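You operate a simulated robot arm through the tools that you are given. There is no shell and no other tool. Be economical: measure what you need, move in short steps, check, and stop when the job is done.

The job below is to be done with a simulated two-armed robot. You get a single attempt, and the scene is never put back.

Task
Cap the two open bottles, holding each, and stand them in the caddy.
Fine: caps screwed tight before a bottle is lifted; both upright inside the yellow caddy; spill nothing. Set down upright: sample bottle.

Only the result counts: the job must be done as asked and must still hold three seconds after the hand-in. Knocking over, shifting, dropping, spilling or breaking anything else fails it. Lids that push on must go on centred and level and be pressed home; caps that screw on are set level and turned clockwise until they are tight.

Robot
Two 7-joint arms with two-finger parallel grippers on one trunk, on a base that drives. Base frame: it is fixed to the floor where the robot stands at the start and does not move with it; the origin is under the middle of the robot, x ahead of it, y to its left, z up. Readings come in mm, rad, newtons and seconds.
The left shoulder is at the start at [70, 163, 1170], the right one opposite. Places, roughly: caddy [700, -100, 900]. Payload 3.43 kg a hand.
Tool frame (each hand has its own): the origin (TCP) lies between the finger pads and is the grasp point; the fingertips stand 34 mm ahead of it; z points along the fingers, y is the line along which they close. The gripper opens to 128 mm. The fingers are 24 mm wide and 12 mm thick; the gripper's body (48 by 130 mm) begins 96 mm behind the TCP.
Orientation is told as [roll, pitch, yaw] about the base's x, y, z axes, in that order, counted from this pose: with the fingers straight down and closing along the base's y, the tool's x points along the base's -x, its y along +y and its z along -z.

Tools
- The arms move only by the tool nudge_tool. It takes "left_targets", "right_targets" or both (then of equal length, played together; a hand with none holds still); each is a list of rows, each a list of 7 numbers: the finger opening in mm, from 0 to 128, then the shift along the tool's x, y, z in mm, then the turn, a rotation vector about the tool's x, y, z in degrees. In form: [[claw, dx, dy, dz, rx, ry, rz], ...]. A call has 1 to 10 rows; each row is the pose to reach, as a shift and turn from the pose commanded when the call began, along the tool's axes at that moment. Rows are played at 5 a second. More than 50 mm and 0.15 rad between two rows, or a gripper value outside its range, and nothing of the call is played. A pose out of reach is approached as far as the arm can. The call stops where the force on the tool passes 40 N (or 10 N more than at its start, if that is more) or the arm is blocked; 0.2 s more then pass. Each finger travels about 153 mm/s and halts on what it meets, pressing with about 25 N; the grip force reading is that of the motor and also rises with nothing between the fingers. The clock runs only during rows and for 0.2 s after the last one: add rows that repeat a pose to give the fingers time. The reply holds the time, the measured pose of the TCP, the force on the tool along the base axes, the opening and the grip force, in the units named above and with some noise, with the torque about the TCP (base axes, N m) and any sound that the robot's microphone picked up.
- Cameras (640 x 400 px; columns grow to the right, rows downward): "scene" is now at [132.5, -32.2, 1393.9]; the picture's right is [-0.34, -0.94, 0.00], its down [-0.57, 0.21, -0.79] and it looks along [0.75, -0.27, -0.61] (base axes); focal length 215 px, centre (320, 200). "left" rides on the left gripper at [76, 11, -160] in its tool frame; the picture's right is [-0.15, 0.99, 0.00], its down [-0.88, -0.13, -0.46] and it looks along [-0.45, -0.07, 0.89] (tool axes); focal length 234 px, centre (320, 200). "right" rides on the right gripper at [76, -11, -160] in its tool frame; the picture's right is [0.15, 0.99, 0.00], its down [-0.88, 0.13, -0.46] and it looks along [-0.45, 0.07, 0.89] (tool axes); focal length 234 px, centre (320, 200). There is no depth. A picture from a camera that has moved, and an enlarged one, comes with that camera's place and axes in the base frame and with its lens.
- capture(camera): a new picture of that camera. It takes no simulated time.
- move_column(by): slides the trunk up (or, below 0, down) by that many mm; the arms and the scene camera ride with it, the base frame stays. It gives what a move gives, with no picture.
- roll_base(legs): drives the robot by 1 to 6 legs, each [ahead, left, turn to the left] in mm, mm and rad, along the robot's own axes; the way and the turn of a leg run together, so that a leg with both is an arc; at most 1500 mm and 3.142 rad a leg. The arms and the cameras ride along, it lands a little off, and it stops where it bumps. It gives what a move gives.
- pan_tilt(pan, tilt): turns the head with the scene camera to pan (to the left, within 1.501 rad either way) and tilt (down, from -0.506 to 1.204), counted from straight ahead of the robot. It gives what a move gives.
- inspect(camera, box): a new picture of the part [left, top, right, bottom] of that camera's present view, enlarged. It takes no simulated time.
- hand_in(): hands the job in; it is judged then, once.

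Go step by step. Nothing tells you exact positions but the pictures and the camera data: compare them with the known pose of the tool, close in by small moves and look again before you grip or let go. The budget is 120 turns and 108 pictures, counting those below and the enlarged ones. Unless the task says otherwise, let go and move clear before handing in, and close with one line.

The tools are called after ">>>" as name(argument=value, ...) on one line, values as JSON. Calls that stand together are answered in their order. nudge_tool: Moves the arms, as the interface text tells. Its arguments: {"type":"object","properties":{"left_targets":{"type":"array","items":{"type":"array","items":{"type":"number"}}},"right_targets":{"type":"array","items":{"type":"array","items":{"type":"number"}}}},"required":[]} The other tools are called the same way: move_column (by) slides the trunk up or down; roll_base (legs) drives the base; pan_tilt (pan, tilt) turns the head that bears the scene camera; capture (camera) takes a picture; inspect (camera, box) takes an enlarged picture of a part of a camera's view; hand_in () hands the job in.

At the start:

```text
time: 0.0
left_tool_pos: [548.4, 94.5, 1270.0]
left_orientation: [0.001, 0.0, 0.001]
left_force: [-0.1, -0.1, -0.9]
left_moment: [-0.03, 0.03, 0.0]
left_grip_width: 127.9
left_finger_force: 0.1
right_tool_pos: [429.6, -296.7, 1277.6]
right_orientation: [-0.001, -0.001, -0.001]
right_force: [-0.6, 0.4, 0.2]
right_moment: [0.01, 0.01, 0.01]
right_grip_width: 127.9
right_finger_force: 0.1
trunk travel left (down, up): [-650.0, 290.0]
robot x, y, heading: [0.7, 0.6, 0.002]
head pan, tilt: [-0.347, 0.653]
```

scene: 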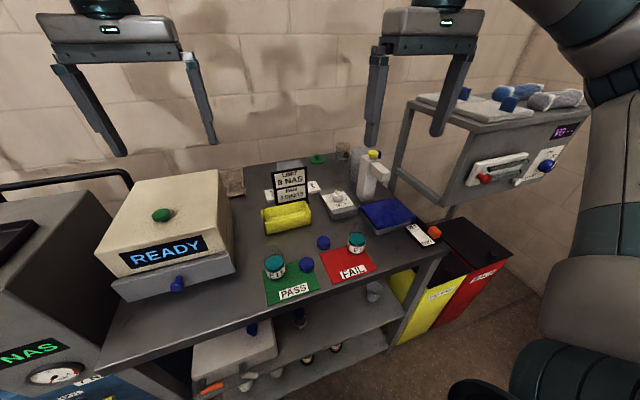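
right: 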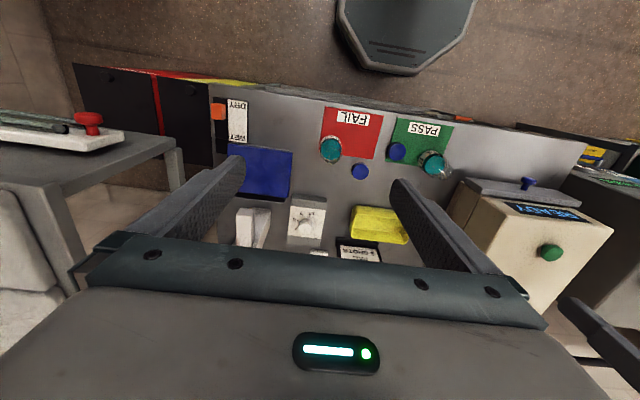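
left: 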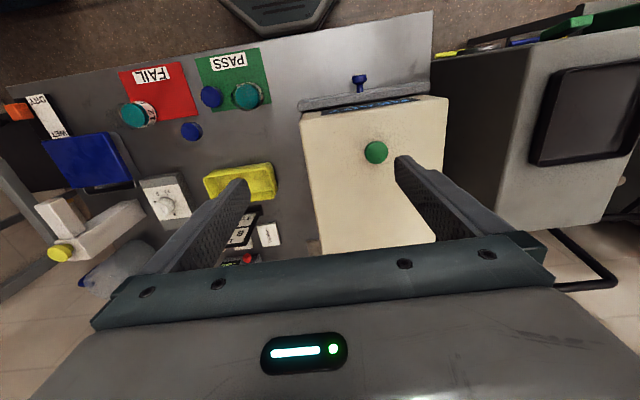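

I see a bench with green PASS and red FAIL mats holding bottles with teal contents, blue caps and a yellow caddy. I'll look closer first.

>>> inspect(camera="scene", box=[230, 140, 450, 310])

>>> inspect(camera="left", box=[80, 40, 320, 220])

>>> inspect(camera="right", box=[280, 90, 480, 250])

```text
2.35 times, centred on (340, 225) of scene
camera zoom: at [132.5, -32.2, 1393.9], right [-0.34, -0.94, 0.0], down [-0.57, 0.21, -0.79], along [0.75, -0.27, -0.61], focal length 505 px, centre (273, 141)
```

zoom: 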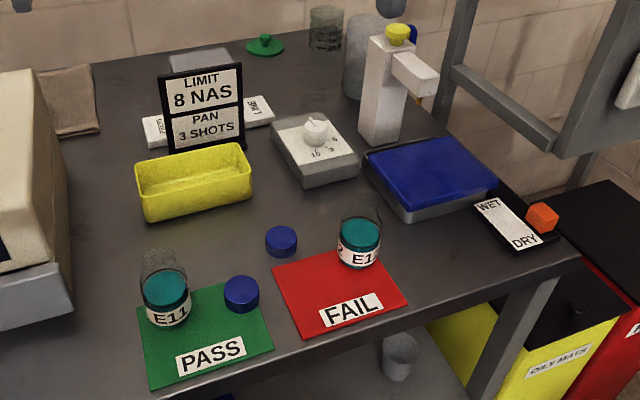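

```text
2.22 times, centred on (200, 130) of left
camera zoom: at [471.4, 107.0, 1429.7], right [0.15, 0.99, 0.0], down [0.88, -0.13, 0.46], along [0.45, -0.07, -0.89], focal length 520 px, centre (587, 356)
```

zoom: 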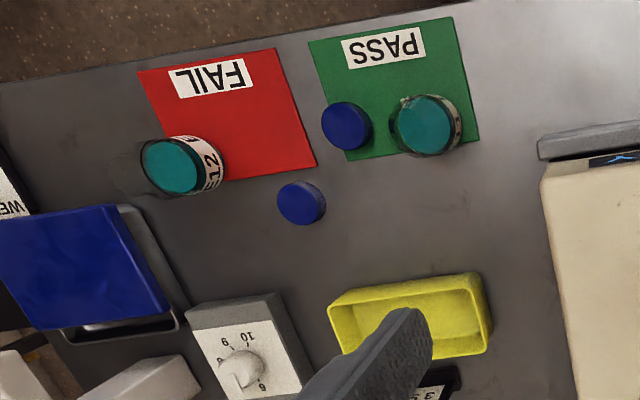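

```text
2.50 times, centred on (380, 170) of right
camera zoom: at [351.9, -307.5, 1437.8], right [-0.15, 0.99, 0.0], down [0.88, 0.13, 0.46], along [0.45, 0.07, -0.89], focal length 585 px, centre (170, 275)
```

zoom: 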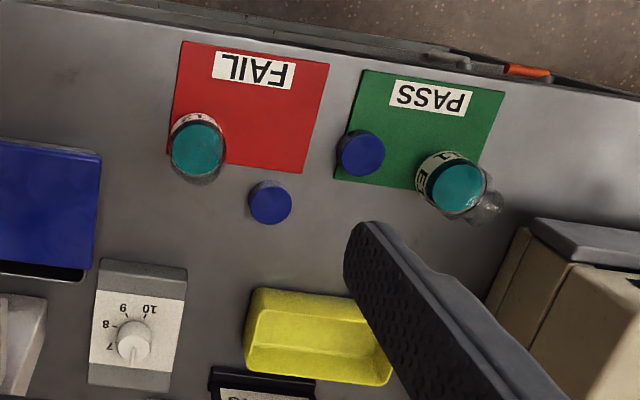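

Estimates: bottles at about (475,-34) and (476,-263), caps at (468,-113) and (526,-183), tops near z 917. I need the bottle shape, so I'll zoom tightly.

>>> inspect(camera="scene", box=[255, 215, 325, 285])

>>> inspect(camera="scene", box=[310, 190, 390, 260])

>>> inspect(camera="scene", box=[255, 175, 325, 235])

```text
5.71 times, centred on (290, 250) of scene
camera zoom: at [132.5, -32.2, 1393.9], right [-0.34, -0.94, 0.0], down [-0.57, 0.21, -0.79], along [0.75, -0.27, -0.61], focal length 1227 px, centre (491, -86)
```

zoom: 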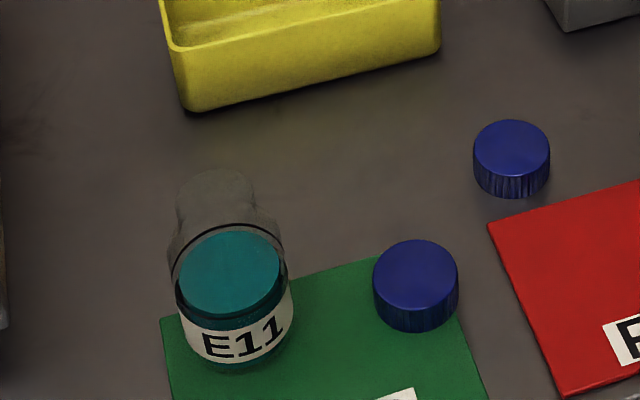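

```text
5.71 times, centred on (350, 225) of scene
camera zoom: at [132.5, -32.2, 1393.9], right [-0.34, -0.94, 0.0], down [-0.57, 0.21, -0.79], along [0.75, -0.27, -0.61], focal length 1227 px, centre (149, 57)
```

zoom: 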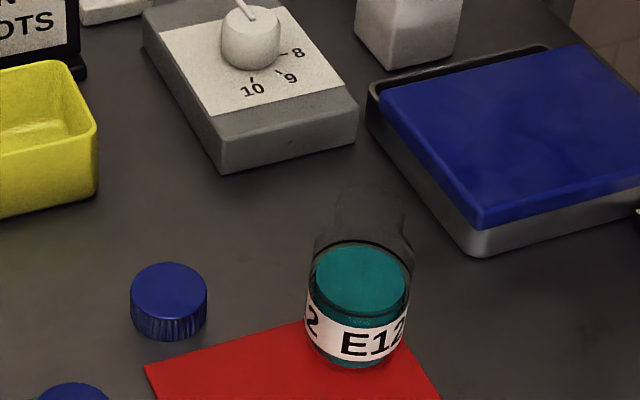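

```text
6.67 times, centred on (290, 205) of scene
camera zoom: at [132.5, -32.2, 1393.9], right [-0.34, -0.94, 0.0], down [-0.57, 0.21, -0.79], along [0.75, -0.27, -0.61], focal length 1431 px, centre (520, 167)
```

zoom: 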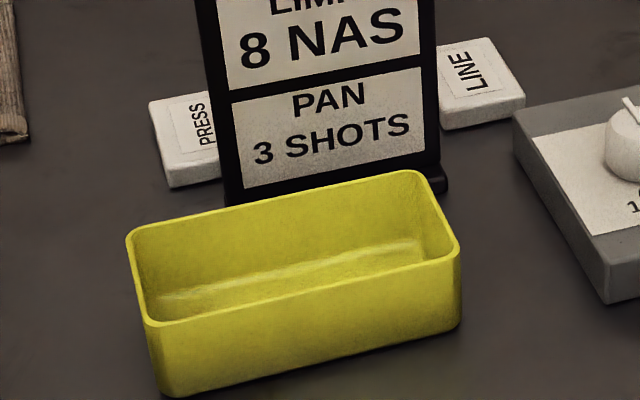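

Bottles are roughly 52 mm in body with a narrower neck, and the caps are about 40 mm. I'll bring the right hand above the cap on the green mat for a closer look.

>>> nudge_tool(right_targets=[[60, -8, 36, 40, 0, 0, 0], [60, -16, 72, 80, 0, 0, 0], [60, -24, 108, 120, 0, 0, 0], [60, -30, 144, 155, 0, 0, 0], [60, -38, 184, 190, 0, 0, 0], [60, -38, 184, 217, 0, 0, 0]])

>>> capture(camera="right")

>>> capture(camera="scene")

```text
refused: row 1 steps farther than a row can; nothing moved
```

```text
98 pictures are left
camera right: at [351.9, -307.5, 1437.8], right [-0.15, 0.99, 0.0], down [0.88, 0.13, 0.46], along [0.45, 0.07, -0.89], focal length 234 px, centre (320, 200)
```

right: 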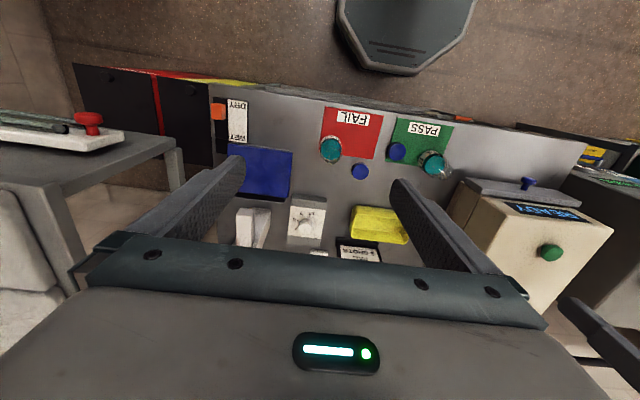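

```text
97 pictures are left
camera scene: at [132.5, -32.2, 1393.9], right [-0.34, -0.94, 0.0], down [-0.57, 0.21, -0.79], along [0.75, -0.27, -0.61], focal length 215 px, centre (320, 200)
```

scene: 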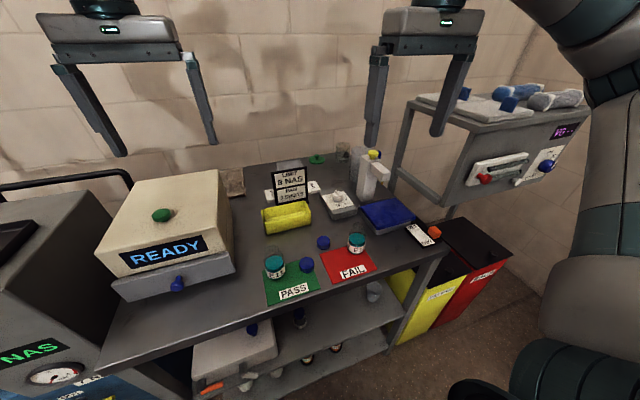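

The first step was over 50 mm, so nothing moved. I'll repeat with smaller steps.

>>> nudge_tool(right_targets=[[60, -5, 24, 30, 0, 0, 0], [60, -10, 48, 60, 0, 0, 0], [60, -15, 72, 90, 0, 0, 0], [60, -20, 96, 120, 0, 0, 0], [60, -25, 120, 145, 0, 0, 0], [60, -30, 144, 170, 0, 0, 0], [60, -35, 165, 195, 0, 0, 0], [60, -38, 184, 217, 0, 0, 0]])

>>> capture(camera="right")

>>> inspect(camera="left", box=[80, 40, 320, 220])

```text
time: 1.8
left_tool_pos: [548.6, 95.5, 1271.0]
left_orientation: [-0.002, 0.0, 0.0]
left_force: [0.5, 0.1, 0.3]
left_moment: [-0.01, -0.01, 0.01]
left_grip_width: 128.0
left_finger_force: 0.0
right_tool_pos: [466.9, -112.1, 1060.4]
right_orientation: [0.0, -0.001, 0.001]
right_force: [0.4, -0.2, 0.2]
right_moment: [-0.01, -0.03, 0.02]
right_grip_width: 59.9
right_finger_force: 0.1
trunk travel left (down, up): [-650.0, 290.0]
robot x, y, heading: [-1.5, -3.3, 0.003]
head pan, tilt: [-0.347, 0.653]
```

```text
96 pictures are left
camera right: at [390.4, -122.6, 1220.4], right [-0.15, 0.99, 0.0], down [0.88, 0.13, 0.46], along [0.45, 0.07, -0.89], focal length 234 px, centre (320, 200)
```

right: 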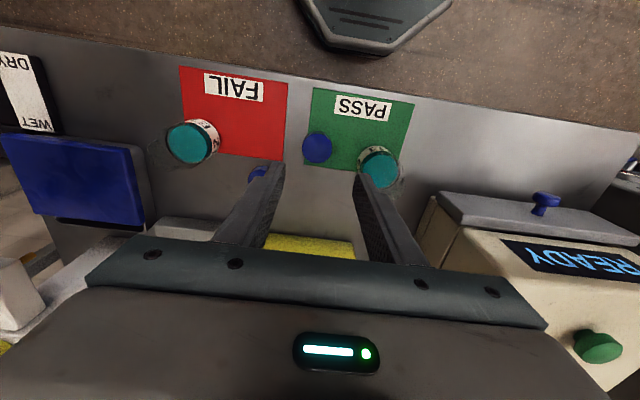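

```text
2.22 times, centred on (200, 130) of left
camera zoom: at [472.0, 107.6, 1429.5], right [0.15, 0.99, 0.0], down [0.88, -0.13, 0.46], along [0.45, -0.07, -0.89], focal length 520 px, centre (587, 356)
```

zoom: 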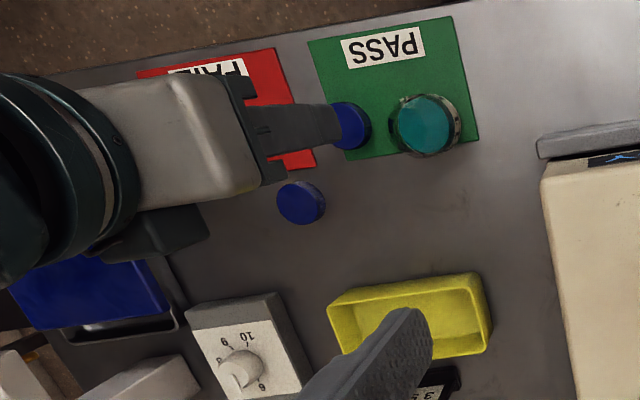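

Fresh sighting puts the cap at (468.5,-112.7), top about z 917, table about 903. I'll descend and check before gripping.

>>> nudge_tool(right_targets=[[60, -1.5, -0.5, 40, 0, 0, 0], [60, -1.5, -0.5, 80, 0, 0, 0], [60, -1.5, -0.5, 100, 0, 0, 0], [60, -1.5, -0.5, 112, 0, 0, 0]])

>>> inspect(camera="right", box=[240, 100, 440, 225])

>>> inspect(camera="scene", box=[250, 200, 350, 290])

```text
time: 2.8
left_tool_pos: [547.5, 95.5, 1270.8]
left_orientation: [0.0, 0.001, 0.0]
left_force: [-0.3, -0.2, -0.8]
left_moment: [-0.01, 0.0, 0.03]
left_grip_width: 127.9
left_finger_force: 0.1
right_tool_pos: [468.8, -112.8, 948.4]
right_orientation: [-0.001, 0.0, 0.0]
right_force: [0.3, -0.4, -0.5]
right_moment: [0.02, -0.02, 0.0]
right_grip_width: 59.8
right_finger_force: 0.0
trunk travel left (down, up): [-650.0, 290.0]
robot x, y, heading: [0.7, -1.7, 0.0]
head pan, tilt: [-0.347, 0.653]
```

```text
3.20 times, centred on (340, 162) of right
camera zoom: at [391.4, -123.7, 1108.7], right [-0.15, 0.99, 0.0], down [0.88, 0.13, 0.46], along [0.45, 0.07, -0.89], focal length 749 px, centre (256, 320)
```

zoom: 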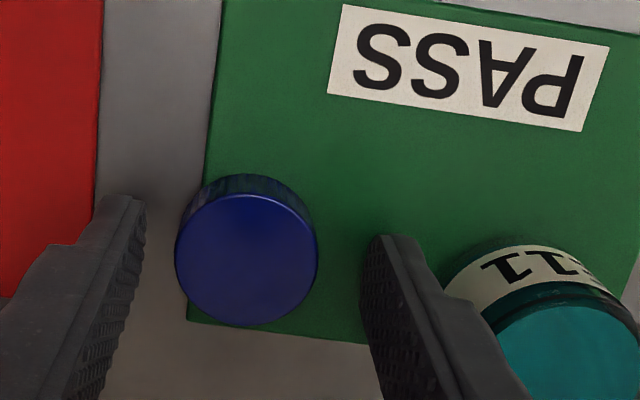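

```text
4.44 times, centred on (300, 245) of scene
camera zoom: at [132.9, -32.3, 1393.8], right [-0.34, -0.94, 0.0], down [-0.57, 0.21, -0.79], along [0.75, -0.27, -0.61], focal length 954 px, centre (409, 0)
```

zoom: 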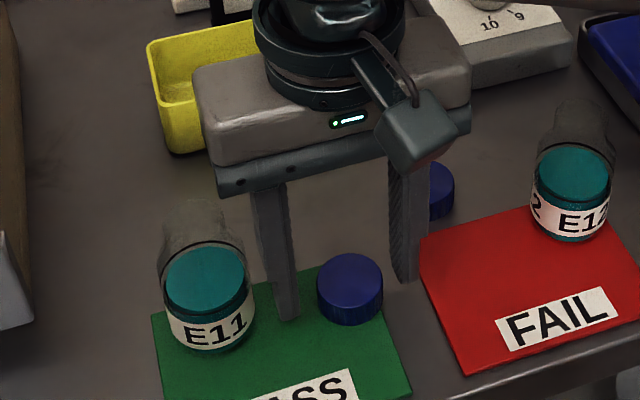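

The cap looks about 2.5 mm further ahead than the tool axis. I'll correct, lower to fingertip height just above the mat, and close.

>>> nudge_tool(right_targets=[[60, -2.5, 0, 3, 0, 0, 0], [60, -2.5, 0, 7, 0, 0, 0], [38, -2.5, 0, 7, 0, 0, 0], [30, -2.5, 0, 7, 0, 0, 0], [30, -2.5, 0, 7, 0, 0, 0]])

>>> inspect(camera="right", box=[240, 100, 440, 225])

```text
time: 4.0
left_tool_pos: [548.6, 95.1, 1270.7]
left_orientation: [0.0, 0.0, 0.003]
left_force: [0.4, 0.1, -1.2]
left_moment: [-0.02, -0.02, 0.0]
left_grip_width: 127.8
left_finger_force: 0.1
right_tool_pos: [471.9, -113.3, 942.9]
right_orientation: [0.001, 0.001, 0.001]
right_force: [-0.2, -0.6, 0.0]
right_moment: [-0.02, 0.02, -0.01]
right_grip_width: 37.2
right_finger_force: 25.3
trunk travel left (down, up): [-650.0, 290.0]
robot x, y, heading: [-0.2, 2.2, 0.003]
head pan, tilt: [-0.347, 0.653]
```

```text
3.20 times, centred on (340, 162) of right
camera zoom: at [393.8, -123.9, 1102.2], right [-0.15, 0.99, 0.0], down [0.88, 0.13, 0.46], along [0.45, 0.07, -0.89], focal length 749 px, centre (256, 320)
```

zoom: 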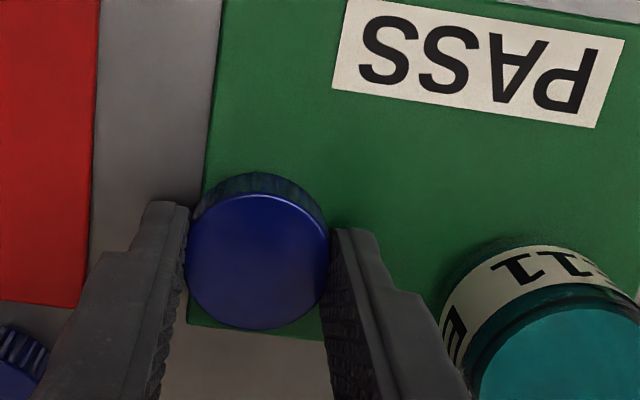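

Cap 1 is gripped (37 mm wide). I'll lift it and hold it aside, and bring the left hand to a 45° standoff in front of bottle E11.

>>> nudge_tool(right_targets=[[30, 0, 0, -20, 0, 0, 0], [30, 0, 0, -60, 0, 0, 0], [30, 0, 0, -100, 0, 0, 0], [30, 0, 0, -140, 0, 0, 0], [30, 0, -35, -150, 0, 0, 0], [30, 0, -70, -150, 0, 0, 0], [30, 0, -70, -150, 0, 0, 0], [30, 0, -70, -150, 0, 0, 0]], left_targets=[[128, 20, -16, 26, 0, -5.6, 0], [110, 40, -32, 52, 0, -11.2, 0], [100, 60, -48, 78, 0, -16.9, 0], [80, 79, -64, 105, 0, -22.5, 0], [80, 99, -80, 131, 0, -28.1, 0], [80, 118, -96, 157, 0, -33.7, 0], [80, 138, -112, 184, 0, -39.4, 0], [80, 158, -128, 210, 0, -45, 0]])

>>> capture(camera="left")

>>> capture(camera="scene")

```text
time: 5.8
left_tool_pos: [387.6, -35.4, 1060.3]
left_orientation: [0.001, -0.787, 0.001]
left_force: [-0.1, -0.1, 0.1]
left_moment: [0.0, -0.02, 0.08]
left_grip_width: 80.2
left_finger_force: 0.1
right_tool_pos: [468.8, -185.3, 1091.6]
right_orientation: [0.002, -0.001, -0.001]
right_force: [0.1, -0.5, -0.4]
right_moment: [0.04, -0.02, 0.02]
right_grip_width: 36.5
right_finger_force: 25.3
trunk travel left (down, up): [-650.0, 290.0]
robot x, y, heading: [0.7, 2.5, 0.002]
head pan, tilt: [-0.347, 0.653]
```

```text
91 pictures are left
camera left: at [221.1, -23.2, 1119.0], right [0.1, 0.99, 0.1], down [0.3, -0.13, 0.95], along [0.95, -0.07, -0.31], focal length 234 px, centre (320, 200)
```

left: 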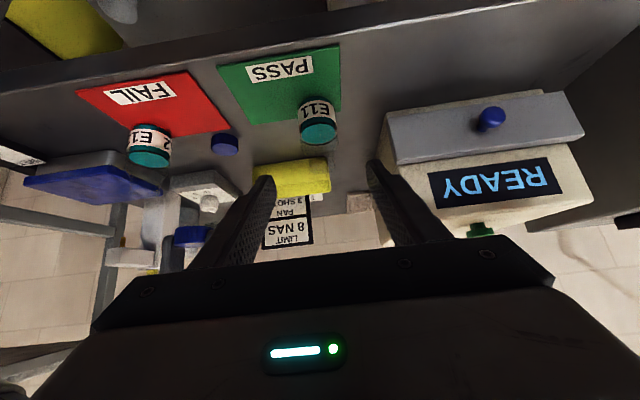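

```text
90 pictures are left
camera scene: at [131.3, -35.2, 1394.0], right [-0.34, -0.94, 0.0], down [-0.57, 0.21, -0.79], along [0.75, -0.27, -0.61], focal length 215 px, centre (320, 200)
```

scene: 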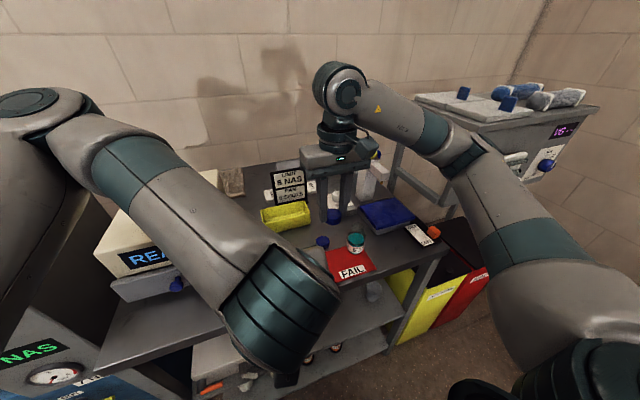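

The left camera sees bottle E11 from the side. I'll zoom in for its profile.

>>> inspect(camera="left", box=[270, 80, 370, 160])

>>> inspect(camera="right", box=[220, 60, 480, 225])

```text
5.00 times, centred on (320, 120) of left
camera zoom: at [221.1, -23.2, 1119.0], right [0.1, 0.99, 0.1], down [0.3, -0.13, 0.95], along [0.95, -0.07, -0.31], focal length 1171 px, centre (320, 600)
```

zoom: 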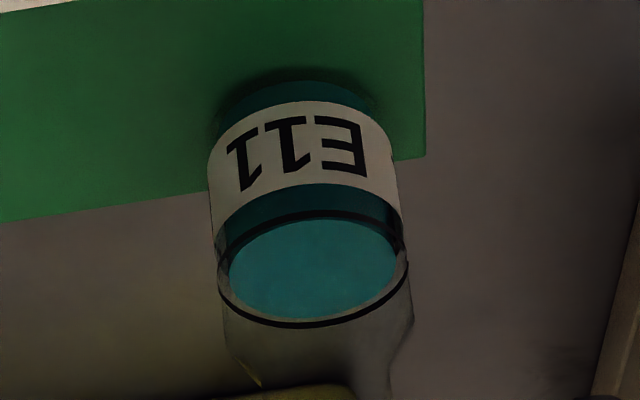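

```text
2.42 times, centred on (350, 142) of right
camera zoom: at [392.7, -197.6, 1251.5], right [-0.15, 0.99, 0.0], down [0.88, 0.13, 0.46], along [0.45, 0.07, -0.89], focal length 568 px, centre (247, 339)
```

zoom: 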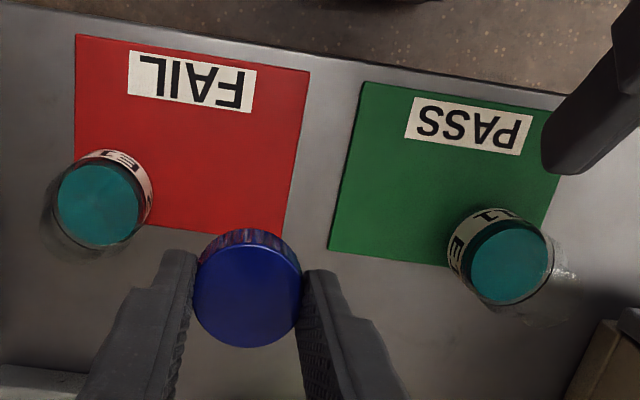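

E11 is at about (476,-36), body about 50 mm wide, shoulder near z 968. I'll straddle it low with the left hand, then check before closing.

>>> nudge_tool(left_targets=[[80, 22, 0, 0, 0, 0, 0], [80, 22, -0.5, 40, 0, 0, 0], [80, 22, -0.5, 80, 0, 0, 0], [80, 22, -0.5, 115, 0, 0, 0], [80, 22, -0.5, 130, 0, 0, 0], [80, 22, -0.5, 145, 0, 0, 0]])

>>> capture(camera="left")

>>> inspect(camera="right", box=[320, 60, 520, 220])

```text
time: 7.2
left_tool_pos: [477.5, -34.1, 941.9]
left_orientation: [-0.001, -0.785, 0.001]
left_force: [1.0, 0.5, -1.2]
left_moment: [0.0, -0.01, -0.01]
left_grip_width: 80.0
left_finger_force: 0.1
left hand out of reach, approached as far as the arm can: row 1
right_tool_pos: [470.9, -182.8, 1091.7]
right_orientation: [0.0, 0.001, 0.0]
right_force: [0.1, 0.4, -0.2]
right_moment: [0.02, 0.0, -0.01]
right_grip_width: 36.8
right_finger_force: 25.2
trunk travel left (down, up): [-650.0, 290.0]
robot x, y, heading: [-3.1, 1.8, 0.001]
head pan, tilt: [-0.347, 0.653]
```

```text
87 pictures are left
camera left: at [310.7, -22.1, 1001.0], right [0.1, 0.99, 0.1], down [0.3, -0.13, 0.95], along [0.95, -0.07, -0.31], focal length 234 px, centre (320, 200)
```

left: 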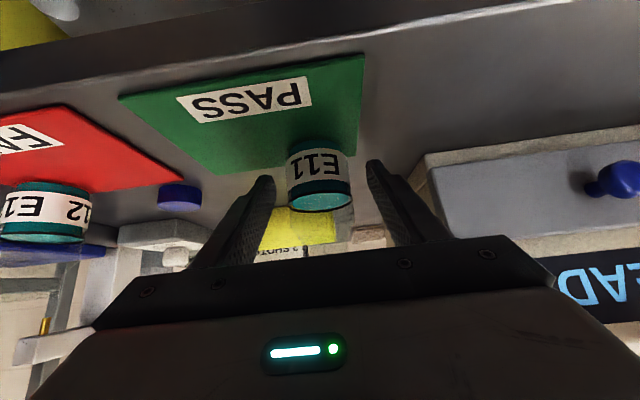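

```text
2.50 times, centred on (420, 140) of right
camera zoom: at [394.1, -194.6, 1251.4], right [-0.15, 0.99, 0.0], down [0.88, 0.13, 0.46], along [0.45, 0.07, -0.89], focal length 585 px, centre (70, 350)
```

zoom: 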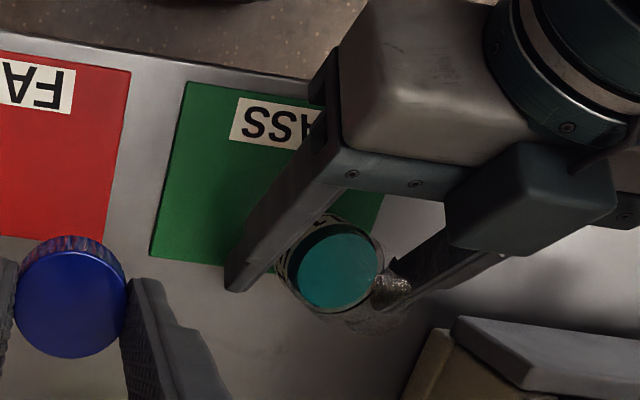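

Bottle is between the fingers. A closer look at centring and the neck before closing.

>>> inspect(camera="left", box=[240, 120, 400, 270])

```text
2.67 times, centred on (320, 195) of left
camera zoom: at [310.7, -22.1, 1001.0], right [0.1, 0.99, 0.1], down [0.3, -0.13, 0.95], along [0.95, -0.07, -0.31], focal length 624 px, centre (320, 213)
```

zoom: 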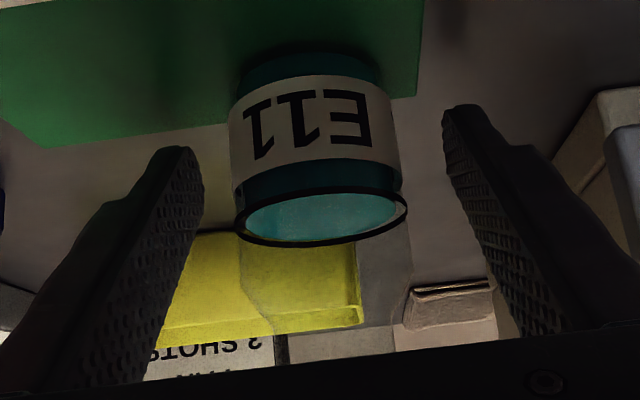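

Centred within about 1 mm. Closing the left gripper on the bottle body.

>>> nudge_tool(left_targets=[[60, 0, 0, 0, 0, 0, 0], [40, 0, 0, 0, 0, 0, 0], [40, 0, 0, 0, 0, 0, 0], [40, 0, 0, 0, 0, 0, 0]])

>>> inspect(camera="left", box=[240, 120, 400, 270])

>>> inspect(camera="right", box=[380, 120, 480, 200])

```text
time: 8.2
left_tool_pos: [476.5, -34.3, 941.7]
left_orientation: [0.0, -0.784, 0.003]
left_force: [0.0, 0.5, 0.1]
left_moment: [-0.01, -0.03, 0.0]
left_grip_width: 46.7
left_finger_force: 24.9
right_tool_pos: [471.1, -182.8, 1092.3]
right_orientation: [-0.001, 0.0, 0.0]
right_force: [0.0, 0.1, 0.0]
right_moment: [0.0, 0.0, -0.02]
right_grip_width: 36.9
right_finger_force: 25.6
trunk travel left (down, up): [-650.0, 290.0]
robot x, y, heading: [1.0, 1.1, -0.001]
head pan, tilt: [-0.347, 0.653]
```

```text
2.67 times, centred on (320, 195) of left
camera zoom: at [310.1, -22.2, 1001.3], right [0.1, 0.99, 0.1], down [0.3, -0.13, 0.94], along [0.95, -0.07, -0.31], focal length 624 px, centre (320, 213)
```

zoom: 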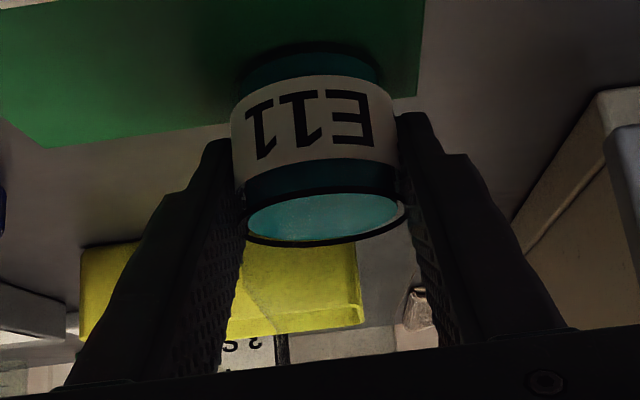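

```text
5.00 times, centred on (430, 160) of right
camera zoom: at [393.9, -194.7, 1251.5], right [-0.15, 0.99, 0.0], down [0.88, 0.13, 0.46], along [0.45, 0.07, -0.89], focal length 1171 px, centre (-230, 400)
```

zoom: 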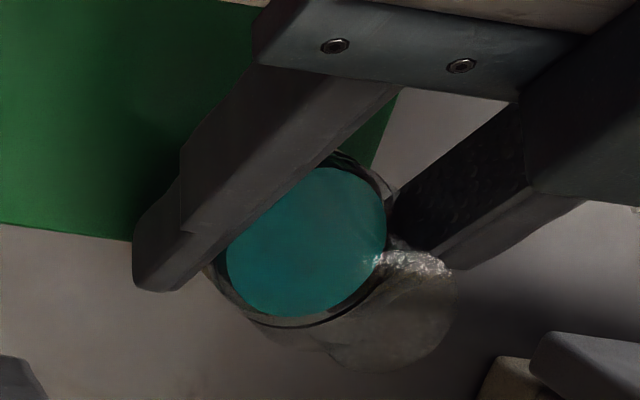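

Left holds the body (46.7 mm). Mouth is around (476.5,-34.5,1000). I'll bring the cap over it while pre-rotating the right hand counter-clockwise 85° for a longer screwing stroke.

>>> nudge_tool(right_targets=[[30, -0.5, 14, 0, 0, 0, -8.5], [30, -1, 29, 0, 0, 0, -17], [30, -1.5, 44, 0, 0, 0, -25.5], [30, -2, 58, 0, 0, 0, -34], [30, -2.5, 73, 0, 0, 0, -42.5], [30, -3, 88, 0, 0, 0, -51], [30, -3.5, 102, 0, 0, 0, -59.5], [30, -4, 117, 3, 0, 0, -68], [30, -4.5, 132, 6, 0, 0, -76.5], [30, -5.5, 147, 10, 0, 0, -85]])

>>> capture(camera="right")

>>> capture(camera="left")

>>> capture(camera="scene")

```text
time: 10.4
left_tool_pos: [477.4, -34.2, 941.9]
left_orientation: [-0.003, -0.784, 0.003]
left_force: [0.7, 0.4, 0.0]
left_moment: [-0.03, 0.0, -0.02]
left_grip_width: 46.7
left_finger_force: 25.0
right_tool_pos: [476.5, -35.1, 1082.6]
right_orientation: [0.0, 0.001, 1.484]
right_force: [-0.4, -0.3, -0.6]
right_moment: [-0.02, -0.03, -0.03]
right_grip_width: 36.9
right_finger_force: 25.3
trunk travel left (down, up): [-650.0, 290.0]
robot x, y, heading: [0.1, 2.3, -0.005]
head pan, tilt: [-0.347, 0.653]
```

```text
82 pictures are left
camera right: at [480.4, -111.5, 1241.3], right [-1.0, -0.06, 0.0], down [-0.05, 0.89, 0.46], along [-0.03, 0.45, -0.89], focal length 234 px, centre (320, 200)
```

right: 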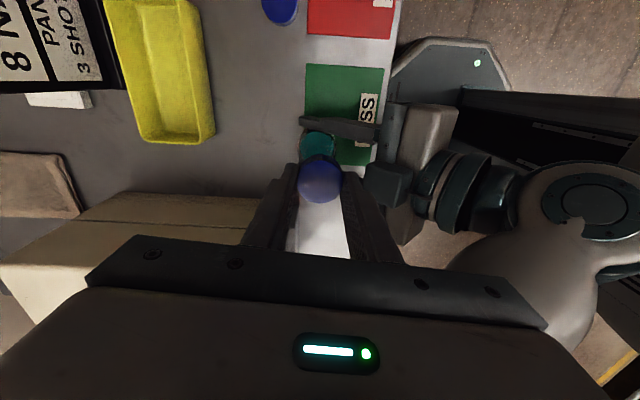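

```text
81 pictures are left
camera left: at [310.3, -21.7, 1001.3], right [0.1, 0.99, 0.1], down [0.3, -0.13, 0.94], along [0.95, -0.07, -0.31], focal length 234 px, centre (320, 200)
```

left: 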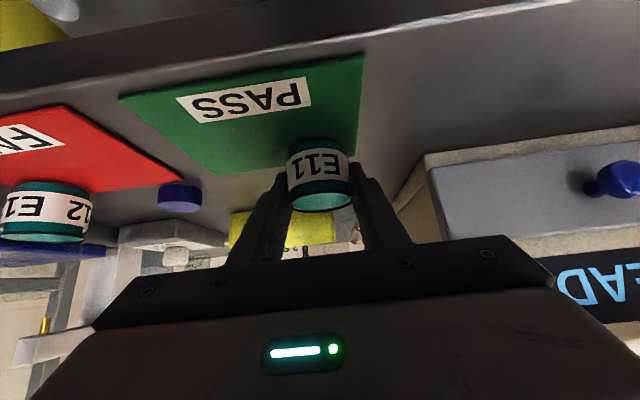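

```text
80 pictures are left
camera scene: at [132.8, -31.4, 1393.9], right [-0.34, -0.94, 0.0], down [-0.57, 0.21, -0.79], along [0.75, -0.27, -0.61], focal length 215 px, centre (320, 200)
```

scene: 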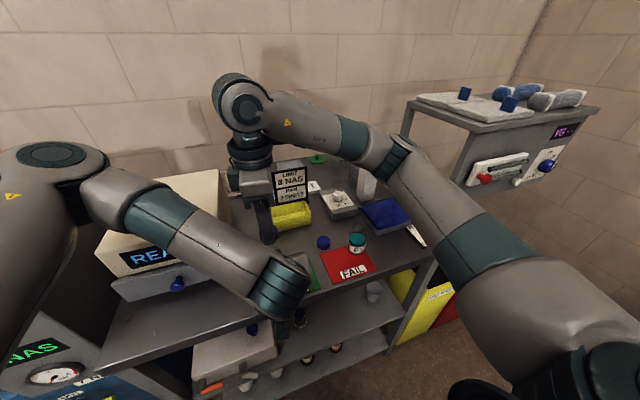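

The cap is above the bottle. I'll zoom the right view to check lateral alignment.

>>> inspect(camera="right", box=[270, 90, 390, 220])

```text
3.08 times, centred on (330, 155) of right
camera zoom: at [480.4, -111.5, 1241.3], right [-1.0, -0.06, 0.0], down [-0.05, 0.89, 0.46], along [-0.03, 0.45, -0.89], focal length 720 px, centre (289, 338)
```

zoom: 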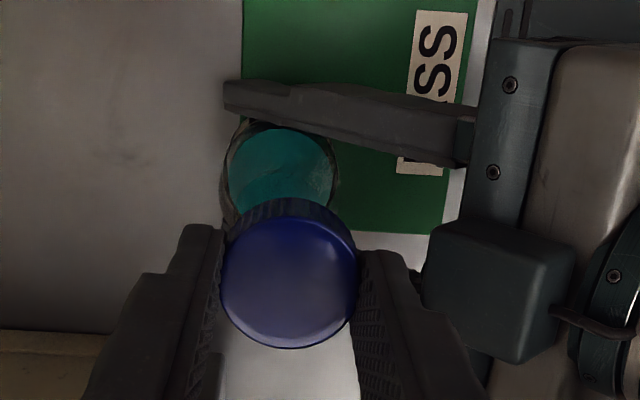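

Aligned within about 1 mm. Lowering to just above the mouth with a tiny correction, then in small steps until contact.

>>> nudge_tool(right_targets=[[30, 0.3, -0.5, 20, 0, 0, 0], [30, 0.3, -0.5, 34, 0, 0, 0], [30, 0.3, -0.5, 38, 0, 0, 0], [30, 0.3, -0.5, 40, 0, 0, 0]])

>>> inspect(camera="right", box=[270, 90, 390, 220])

>>> inspect(camera="left", box=[250, 160, 390, 270])

```text
time: 11.4
left_tool_pos: [477.3, -33.8, 942.3]
left_orientation: [0.0, -0.786, 0.002]
left_force: [0.2, 0.2, -0.5]
left_moment: [0.01, 0.01, 0.02]
left_grip_width: 46.2
left_finger_force: 24.9
right_tool_pos: [477.4, -35.1, 1041.4]
right_orientation: [0.0, 0.001, 1.483]
right_force: [-0.6, -0.7, -0.6]
right_moment: [0.02, -0.01, -0.01]
right_grip_width: 36.8
right_finger_force: 25.4
trunk travel left (down, up): [-650.0, 290.0]
robot x, y, heading: [1.9, 0.4, 0.001]
head pan, tilt: [-0.347, 0.653]
```

```text
3.08 times, centred on (330, 155) of right
camera zoom: at [480.7, -112.6, 1201.3], right [-1.0, -0.06, 0.0], down [-0.05, 0.89, 0.46], along [-0.03, 0.46, -0.89], focal length 720 px, centre (289, 338)
```

zoom: 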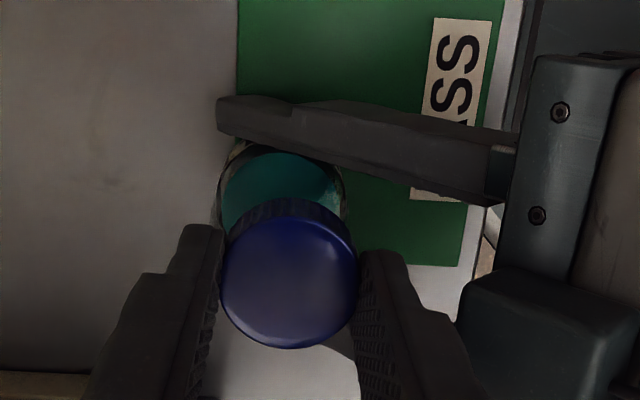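

```text
3.64 times, centred on (320, 215) of left
camera zoom: at [310.2, -22.2, 1001.3], right [0.1, 0.99, 0.1], down [0.3, -0.13, 0.94], along [0.95, -0.07, -0.31], focal length 852 px, centre (320, 146)
```

zoom: 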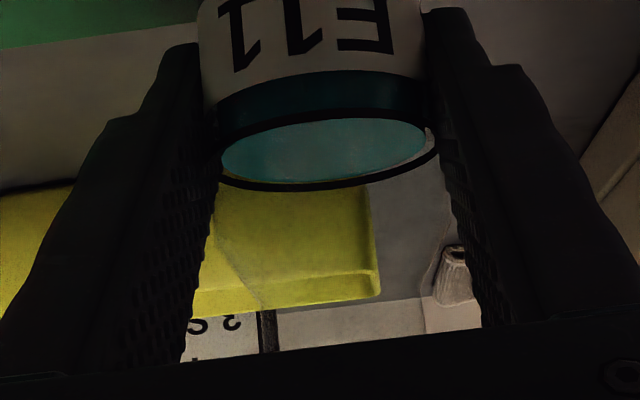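

The bottle may sit 2–3 mm further ahead than the cap axis; measuring with a tighter zoom.

>>> inspect(camera="right", box=[300, 130, 345, 205])

>>> inspect(camera="scene", box=[235, 190, 305, 260])

```text
5.33 times, centred on (322, 168) of right
camera zoom: at [480.7, -112.6, 1201.3], right [-1.0, -0.06, 0.0], down [-0.05, 0.89, 0.46], along [-0.03, 0.46, -0.89], focal length 1249 px, centre (307, 373)
```

zoom: 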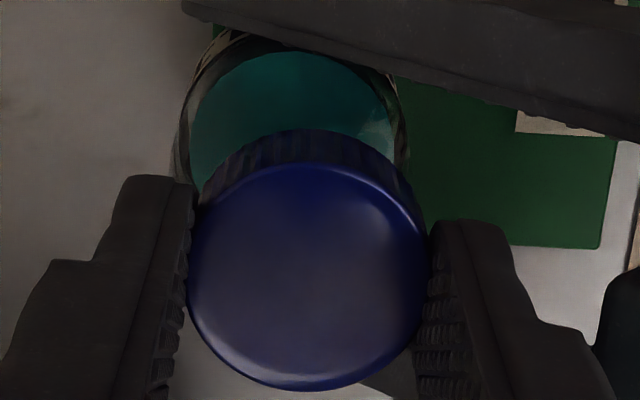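

```text
5.71 times, centred on (270, 225) of scene
camera zoom: at [132.6, -32.1, 1393.9], right [-0.34, -0.94, 0.0], down [-0.57, 0.21, -0.79], along [0.75, -0.27, -0.61], focal length 1227 px, centre (606, 57)
```

zoom: 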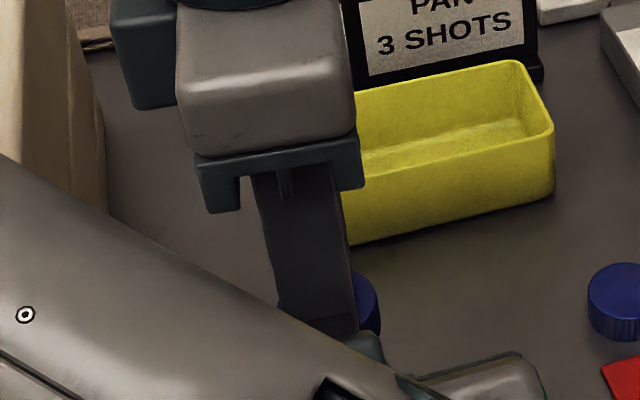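

The bottle axis is about 2.5 mm further ahead. Shift by that, then lower gently.

>>> nudge_tool(right_targets=[[30, 0.2, -2.3, 0, 0, 0, 0], [30, 0.2, -2.3, 2, 0, 0, 0], [30, 0.2, -2.3, 4, 0, 0, 0], [30, 0.2, -2.3, 6, 0, 0, 0]])

>>> inspect(camera="right", box=[300, 130, 345, 205])

```text
time: 12.4
left_tool_pos: [478.4, -34.6, 942.5]
left_orientation: [0.0, -0.785, 0.001]
left_force: [-0.3, 0.0, -0.2]
left_moment: [0.02, 0.01, 0.04]
left_grip_width: 46.4
left_finger_force: 25.0
right_tool_pos: [478.5, -36.4, 1035.6]
right_orientation: [0.001, 0.0, 1.483]
right_force: [-0.9, 0.0, -0.2]
right_moment: [-0.01, -0.04, 0.03]
right_grip_width: 36.7
right_finger_force: 25.1
trunk travel left (down, up): [-650.0, 290.0]
robot x, y, heading: [-3.8, -0.2, 0.0]
head pan, tilt: [-0.347, 0.653]
```

```text
5.33 times, centred on (322, 168) of right
camera zoom: at [482.7, -113.0, 1195.8], right [-1.0, -0.06, 0.0], down [-0.05, 0.89, 0.46], along [-0.03, 0.46, -0.89], focal length 1249 px, centre (307, 373)
```

zoom: 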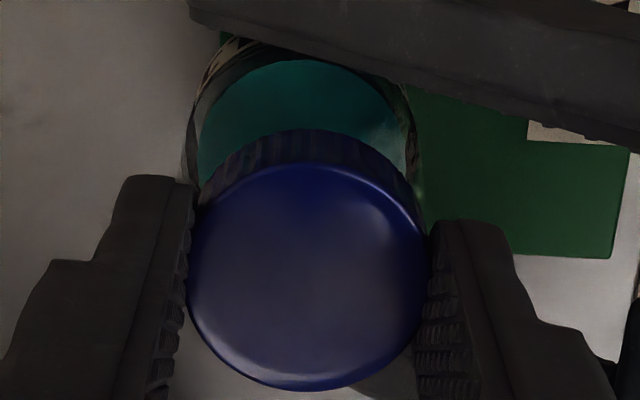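

Nearly centred now. Another 0.6 mm ahead and continue down slowly until I feel contact.

>>> nudge_tool(right_targets=[[30, 0, -0.6, 1, 0, 0, 0], [30, 0, -0.6, 2, 0, 0, 0], [30, 0, -0.6, 3, 0, 0, 0], [30, 0, -0.6, 4, 0, 0, 0]])

```text
time: 13.4
left_tool_pos: [477.0, -33.8, 943.2]
left_orientation: [0.0, -0.786, 0.001]
left_force: [2.6, 0.3, -6.6]
left_moment: [-0.25, 0.01, 0.0]
left_grip_width: 46.6
left_finger_force: 25.1
right_tool_pos: [480.9, -36.6, 1033.5]
right_orientation: [-0.002, -0.002, 1.483]
right_force: [-1.4, -0.9, 12.1]
right_moment: [0.14, 0.05, 0.0]
right_grip_width: 36.5
right_finger_force: 24.9
trunk travel left (down, up): [-650.0, 290.0]
robot x, y, heading: [-1.6, -1.0, 0.002]
head pan, tilt: [-0.347, 0.653]
```

Contact felt (12 N). I'll turn clockwise one stroke with a slight descent.

>>> nudge_tool(right_targets=[[30, 0, 0, 0, 0, 0, 8.5], [30, 0, 0, 0.2, 0, 0, 17], [30, 0, 0, 0.4, 0, 0, 25.5], [30, 0, 0, 0.6, 0, 0, 34], [30, 0, 0, 0.8, 0, 0, 42.5], [30, 0, 0, 1.0, 0, 0, 51], [30, 0, 0, 1.1, 0, 0, 59.5], [30, 0, 0, 1.2, 0, 0, 68], [30, 0, 0, 1.3, 0, 0, 76.5], [30, 0, 0, 1.4, 0, 0, 85]])

>>> inspect(camera="right", box=[270, 130, 390, 220])

```text
time: 15.6
left_tool_pos: [476.7, -34.3, 943.1]
left_orientation: [-0.003, -0.787, 0.003]
left_force: [-3.0, -18.5, 5.2]
left_moment: [0.77, -0.39, -0.19]
left_grip_width: 46.7
left_finger_force: 24.5
right_tool_pos: [479.7, -35.8, 1031.2]
right_orientation: [0.001, -0.001, -0.004]
right_force: [4.6, 17.0, -0.3]
right_moment: [0.58, -0.12, 0.13]
right_grip_width: 37.0
right_finger_force: 24.9
trunk travel left (down, up): [-650.0, 290.0]
robot x, y, heading: [-1.5, 0.9, -0.0]
head pan, tilt: [-0.347, 0.653]
```

```text
4.44 times, centred on (330, 175) of right
camera zoom: at [402.6, -47.8, 1190.8], right [-0.14, 0.99, 0.0], down [0.88, 0.13, 0.46], along [0.45, 0.07, -0.89], focal length 1041 px, centre (276, 311)
```

zoom: 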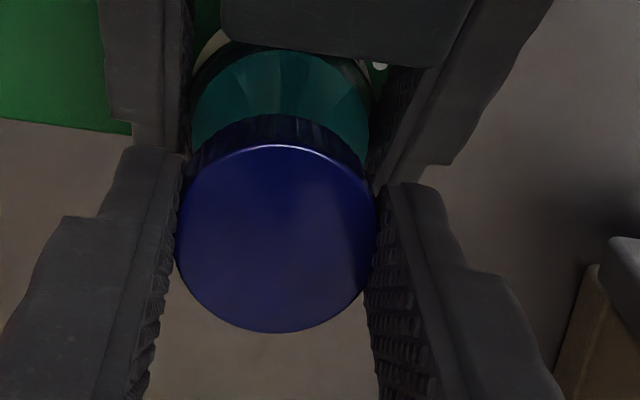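

The thread seems engaged; side force shows the cap was gripped slightly off-centre. I'll release, recentre (+2 mm ahead, +1.2 mm left), and regrip.

>>> nudge_tool(right_targets=[[50, 0, 0, 0, 0, 0, 0], [50, 0, 0, 0, 0, 0, 0], [50, -2.2, 1.2, 0, 0, 0, 0], [50, -2.2, 1.2, 0, 0, 0, 0]])

>>> inspect(camera="right", box=[270, 130, 390, 220])

```text
time: 16.6
left_tool_pos: [476.6, -34.1, 942.7]
left_orientation: [0.0, -0.786, 0.001]
left_force: [0.5, 2.7, 8.0]
left_moment: [0.14, -0.17, 0.05]
left_grip_width: 46.7
left_finger_force: 24.2
right_tool_pos: [481.5, -33.9, 1030.1]
right_orientation: [-0.001, -0.001, 0.001]
right_force: [0.2, -0.4, -0.2]
right_moment: [-0.01, 0.0, -0.02]
right_grip_width: 50.1
right_finger_force: 0.0
trunk travel left (down, up): [-650.0, 290.0]
robot x, y, heading: [1.0, -0.5, 0.0]
head pan, tilt: [-0.347, 0.653]
```

```text
4.44 times, centred on (330, 175) of right
camera zoom: at [404.5, -46.1, 1190.9], right [-0.15, 0.99, 0.0], down [0.88, 0.13, 0.46], along [0.45, 0.07, -0.89], focal length 1041 px, centre (276, 311)
```

zoom: 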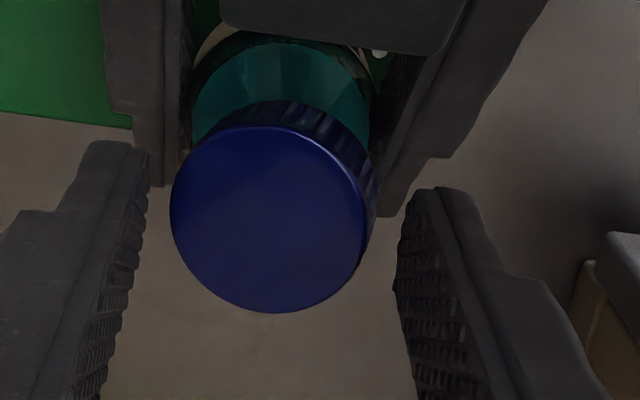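

After release the cap sits tilted, so it is cross-seated; the bottle axis seems about 1.3 mm left of the TCP. I'll regrip, unwind and lift off to realign.

>>> nudge_tool(right_targets=[[50, 0, -1.7, 0, 0, 0, 0], [30, 0, -1.7, 0, 0, 0, 0], [30, 0, -1.7, 0, 0, 0, 0], [30, 0, -1.2, -0.2, 0, 0, -8.5], [30, 0, -0.8, -0.4, 0, 0, -17], [30, 0, -0.4, -0.6, 0, 0, -25.5], [30, 0, 0, -0.8, 0, 0, -34], [30, 0, 0.4, -1.0, 0, 0, -42.5], [30, 0, 0.4, -1.2, 0, 0, -51], [30, 0, 0.4, -1.4, 0, 0, -59.5]])

>>> inspect(camera="right", box=[270, 120, 390, 220])

```text
time: 18.8
left_tool_pos: [476.6, -34.8, 942.8]
left_orientation: [0.001, -0.786, 0.003]
left_force: [-4.4, 1.2, 3.7]
left_moment: [-0.17, -0.2, 0.02]
left_grip_width: 46.8
left_finger_force: 24.8
right_tool_pos: [481.6, -35.6, 1032.3]
right_orientation: [0.0, -0.001, 1.039]
right_force: [3.0, -3.2, 0.6]
right_moment: [-0.12, -0.16, -0.03]
right_grip_width: 37.1
right_finger_force: 24.4
trunk travel left (down, up): [-650.0, 290.0]
robot x, y, heading: [-0.7, -2.1, 0.001]
head pan, tilt: [-0.347, 0.653]
```

```text
4.00 times, centred on (330, 170) of right
camera zoom: at [452.0, -106.0, 1191.9], right [-0.93, 0.37, 0.0], down [0.33, 0.83, 0.46], along [0.17, 0.42, -0.89], focal length 937 px, centre (280, 320)
```

zoom: 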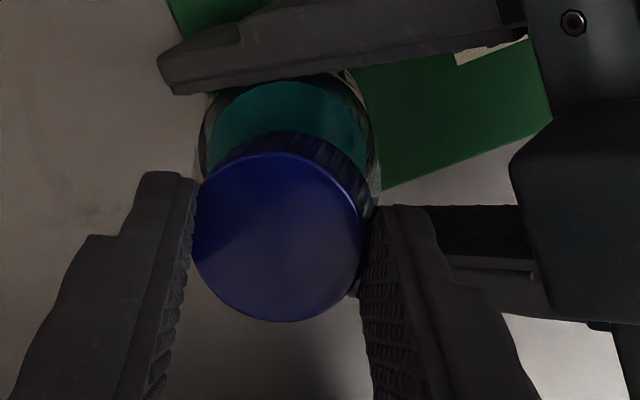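

Forces are low; I'll lift the cap clear and inspect how it sits in the grip.

>>> nudge_tool(right_targets=[[30, 0, 0, -5, 0, 0, 0], [30, 0, 0, -15, 0, 0, 0], [30, 0, 0, -30, 0, 0, 0]])

>>> inspect(camera="right", box=[270, 100, 390, 220])

>>> capture(camera="left")

```text
time: 19.6
left_tool_pos: [477.0, -35.0, 941.0]
left_orientation: [-0.001, -0.786, 0.003]
left_force: [-0.8, 0.8, 1.9]
left_moment: [-0.03, -0.02, -0.02]
left_grip_width: 46.3
left_finger_force: 25.7
right_tool_pos: [481.5, -35.0, 1062.9]
right_orientation: [-0.001, 0.002, 1.039]
right_force: [0.1, -0.4, 0.5]
right_moment: [0.01, 0.01, 0.02]
right_grip_width: 37.0
right_finger_force: 25.1
trunk travel left (down, up): [-650.0, 290.0]
robot x, y, heading: [-0.9, 0.9, 0.001]
head pan, tilt: [-0.347, 0.653]
```

```text
3.33 times, centred on (330, 160) of right
camera zoom: at [451.6, -106.2, 1222.9], right [-0.93, 0.38, 0.0], down [0.33, 0.82, 0.46], along [0.17, 0.42, -0.89], focal length 781 px, centre (287, 333)
```

zoom: 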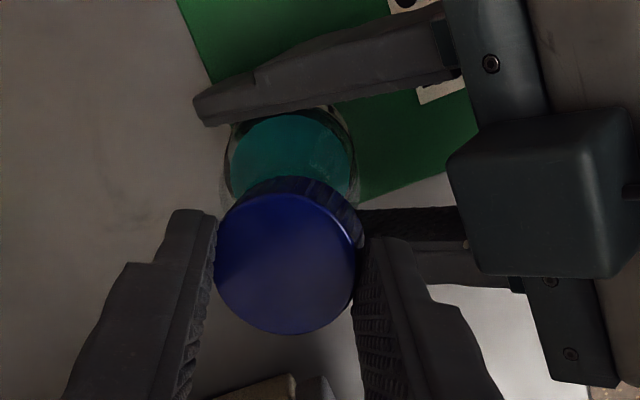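

```text
69 pictures are left
camera left: at [310.0, -22.1, 1001.3], right [0.1, 0.99, 0.1], down [0.3, -0.13, 0.94], along [0.95, -0.07, -0.31], focal length 234 px, centre (320, 200)
```

left: 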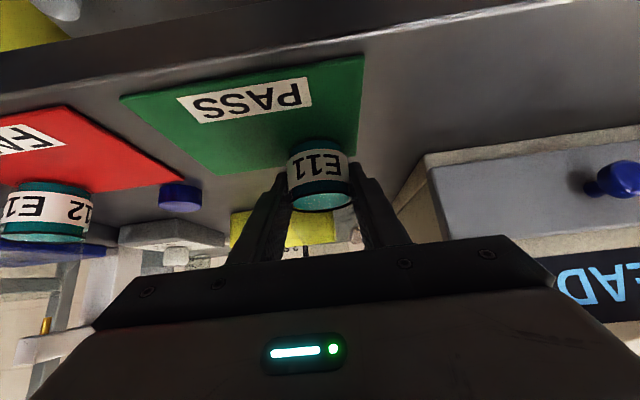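

The cap is slightly tilted in the grip. I'll set it on free bench at about (530,-115) to level it and regrip it squarely.

>>> nudge_tool(right_targets=[[30, 15, -27, 0, 0, 0, -8.5], [30, 30, -55, 0, 0, 0, -17], [30, 44.3, -82.4, 0, 0, 0, -25.5], [30, 44.3, -82.4, 40, 0, 0, -25.5], [30, 44.3, -82.4, 75, 0, 0, -25.5], [30, 44.3, -82.4, 105, 0, 0, -25.5], [30, 44.3, -82.4, 112, 0, 0, -25.5]])

>>> inspect(camera="right", box=[270, 100, 390, 220])

>>> inspect(camera="scene", box=[240, 180, 380, 290])

```text
time: 21.2
left_tool_pos: [478.2, -35.4, 943.3]
left_orientation: [-0.001, -0.786, 0.002]
left_force: [-1.7, -0.9, 3.7]
left_moment: [0.03, 0.0, 0.01]
left_grip_width: 46.4
left_finger_force: 24.5
right_tool_pos: [505.7, -93.9, 975.0]
right_orientation: [-0.088, 0.036, 1.446]
right_force: [0.4, 0.2, -0.2]
right_moment: [0.01, 0.04, 0.02]
right_grip_width: 36.9
right_finger_force: 25.1
right hand out of reach, approached as far as the arm can: row 3, 4, 5, 6, 7
trunk travel left (down, up): [-650.0, 290.0]
robot x, y, heading: [-1.0, -0.4, 0.0]
head pan, tilt: [-0.347, 0.653]
```

```text
3.33 times, centred on (330, 160) of right
camera zoom: at [493.4, -163.1, 1138.0], right [-1.0, -0.02, -0.08], down [-0.06, 0.91, 0.41], along [0.06, 0.41, -0.91], focal length 781 px, centre (287, 333)
```

zoom: 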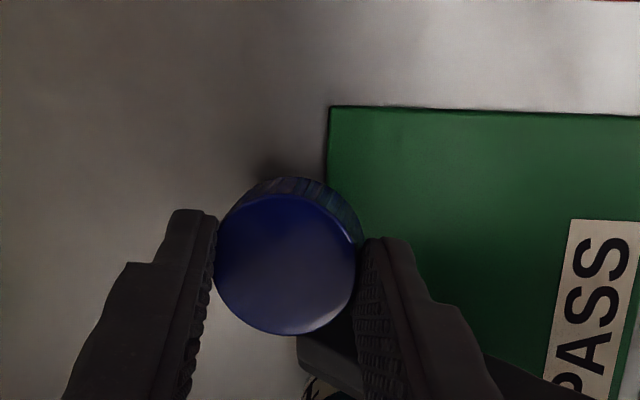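

```text
3.64 times, centred on (310, 235) of scene
camera zoom: at [132.9, -32.1, 1393.8], right [-0.34, -0.94, 0.0], down [-0.57, 0.21, -0.79], along [0.75, -0.27, -0.61], focal length 781 px, centre (356, 73)
```

zoom: 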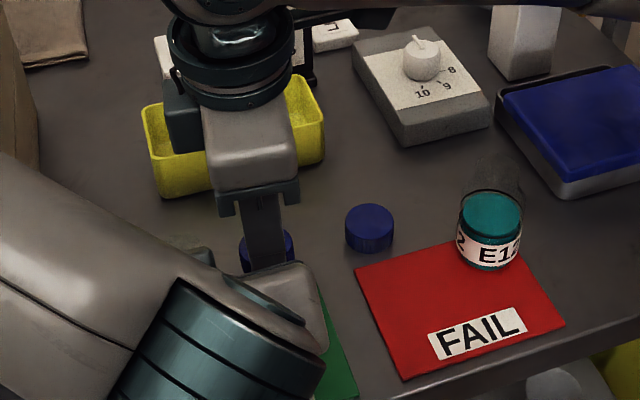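

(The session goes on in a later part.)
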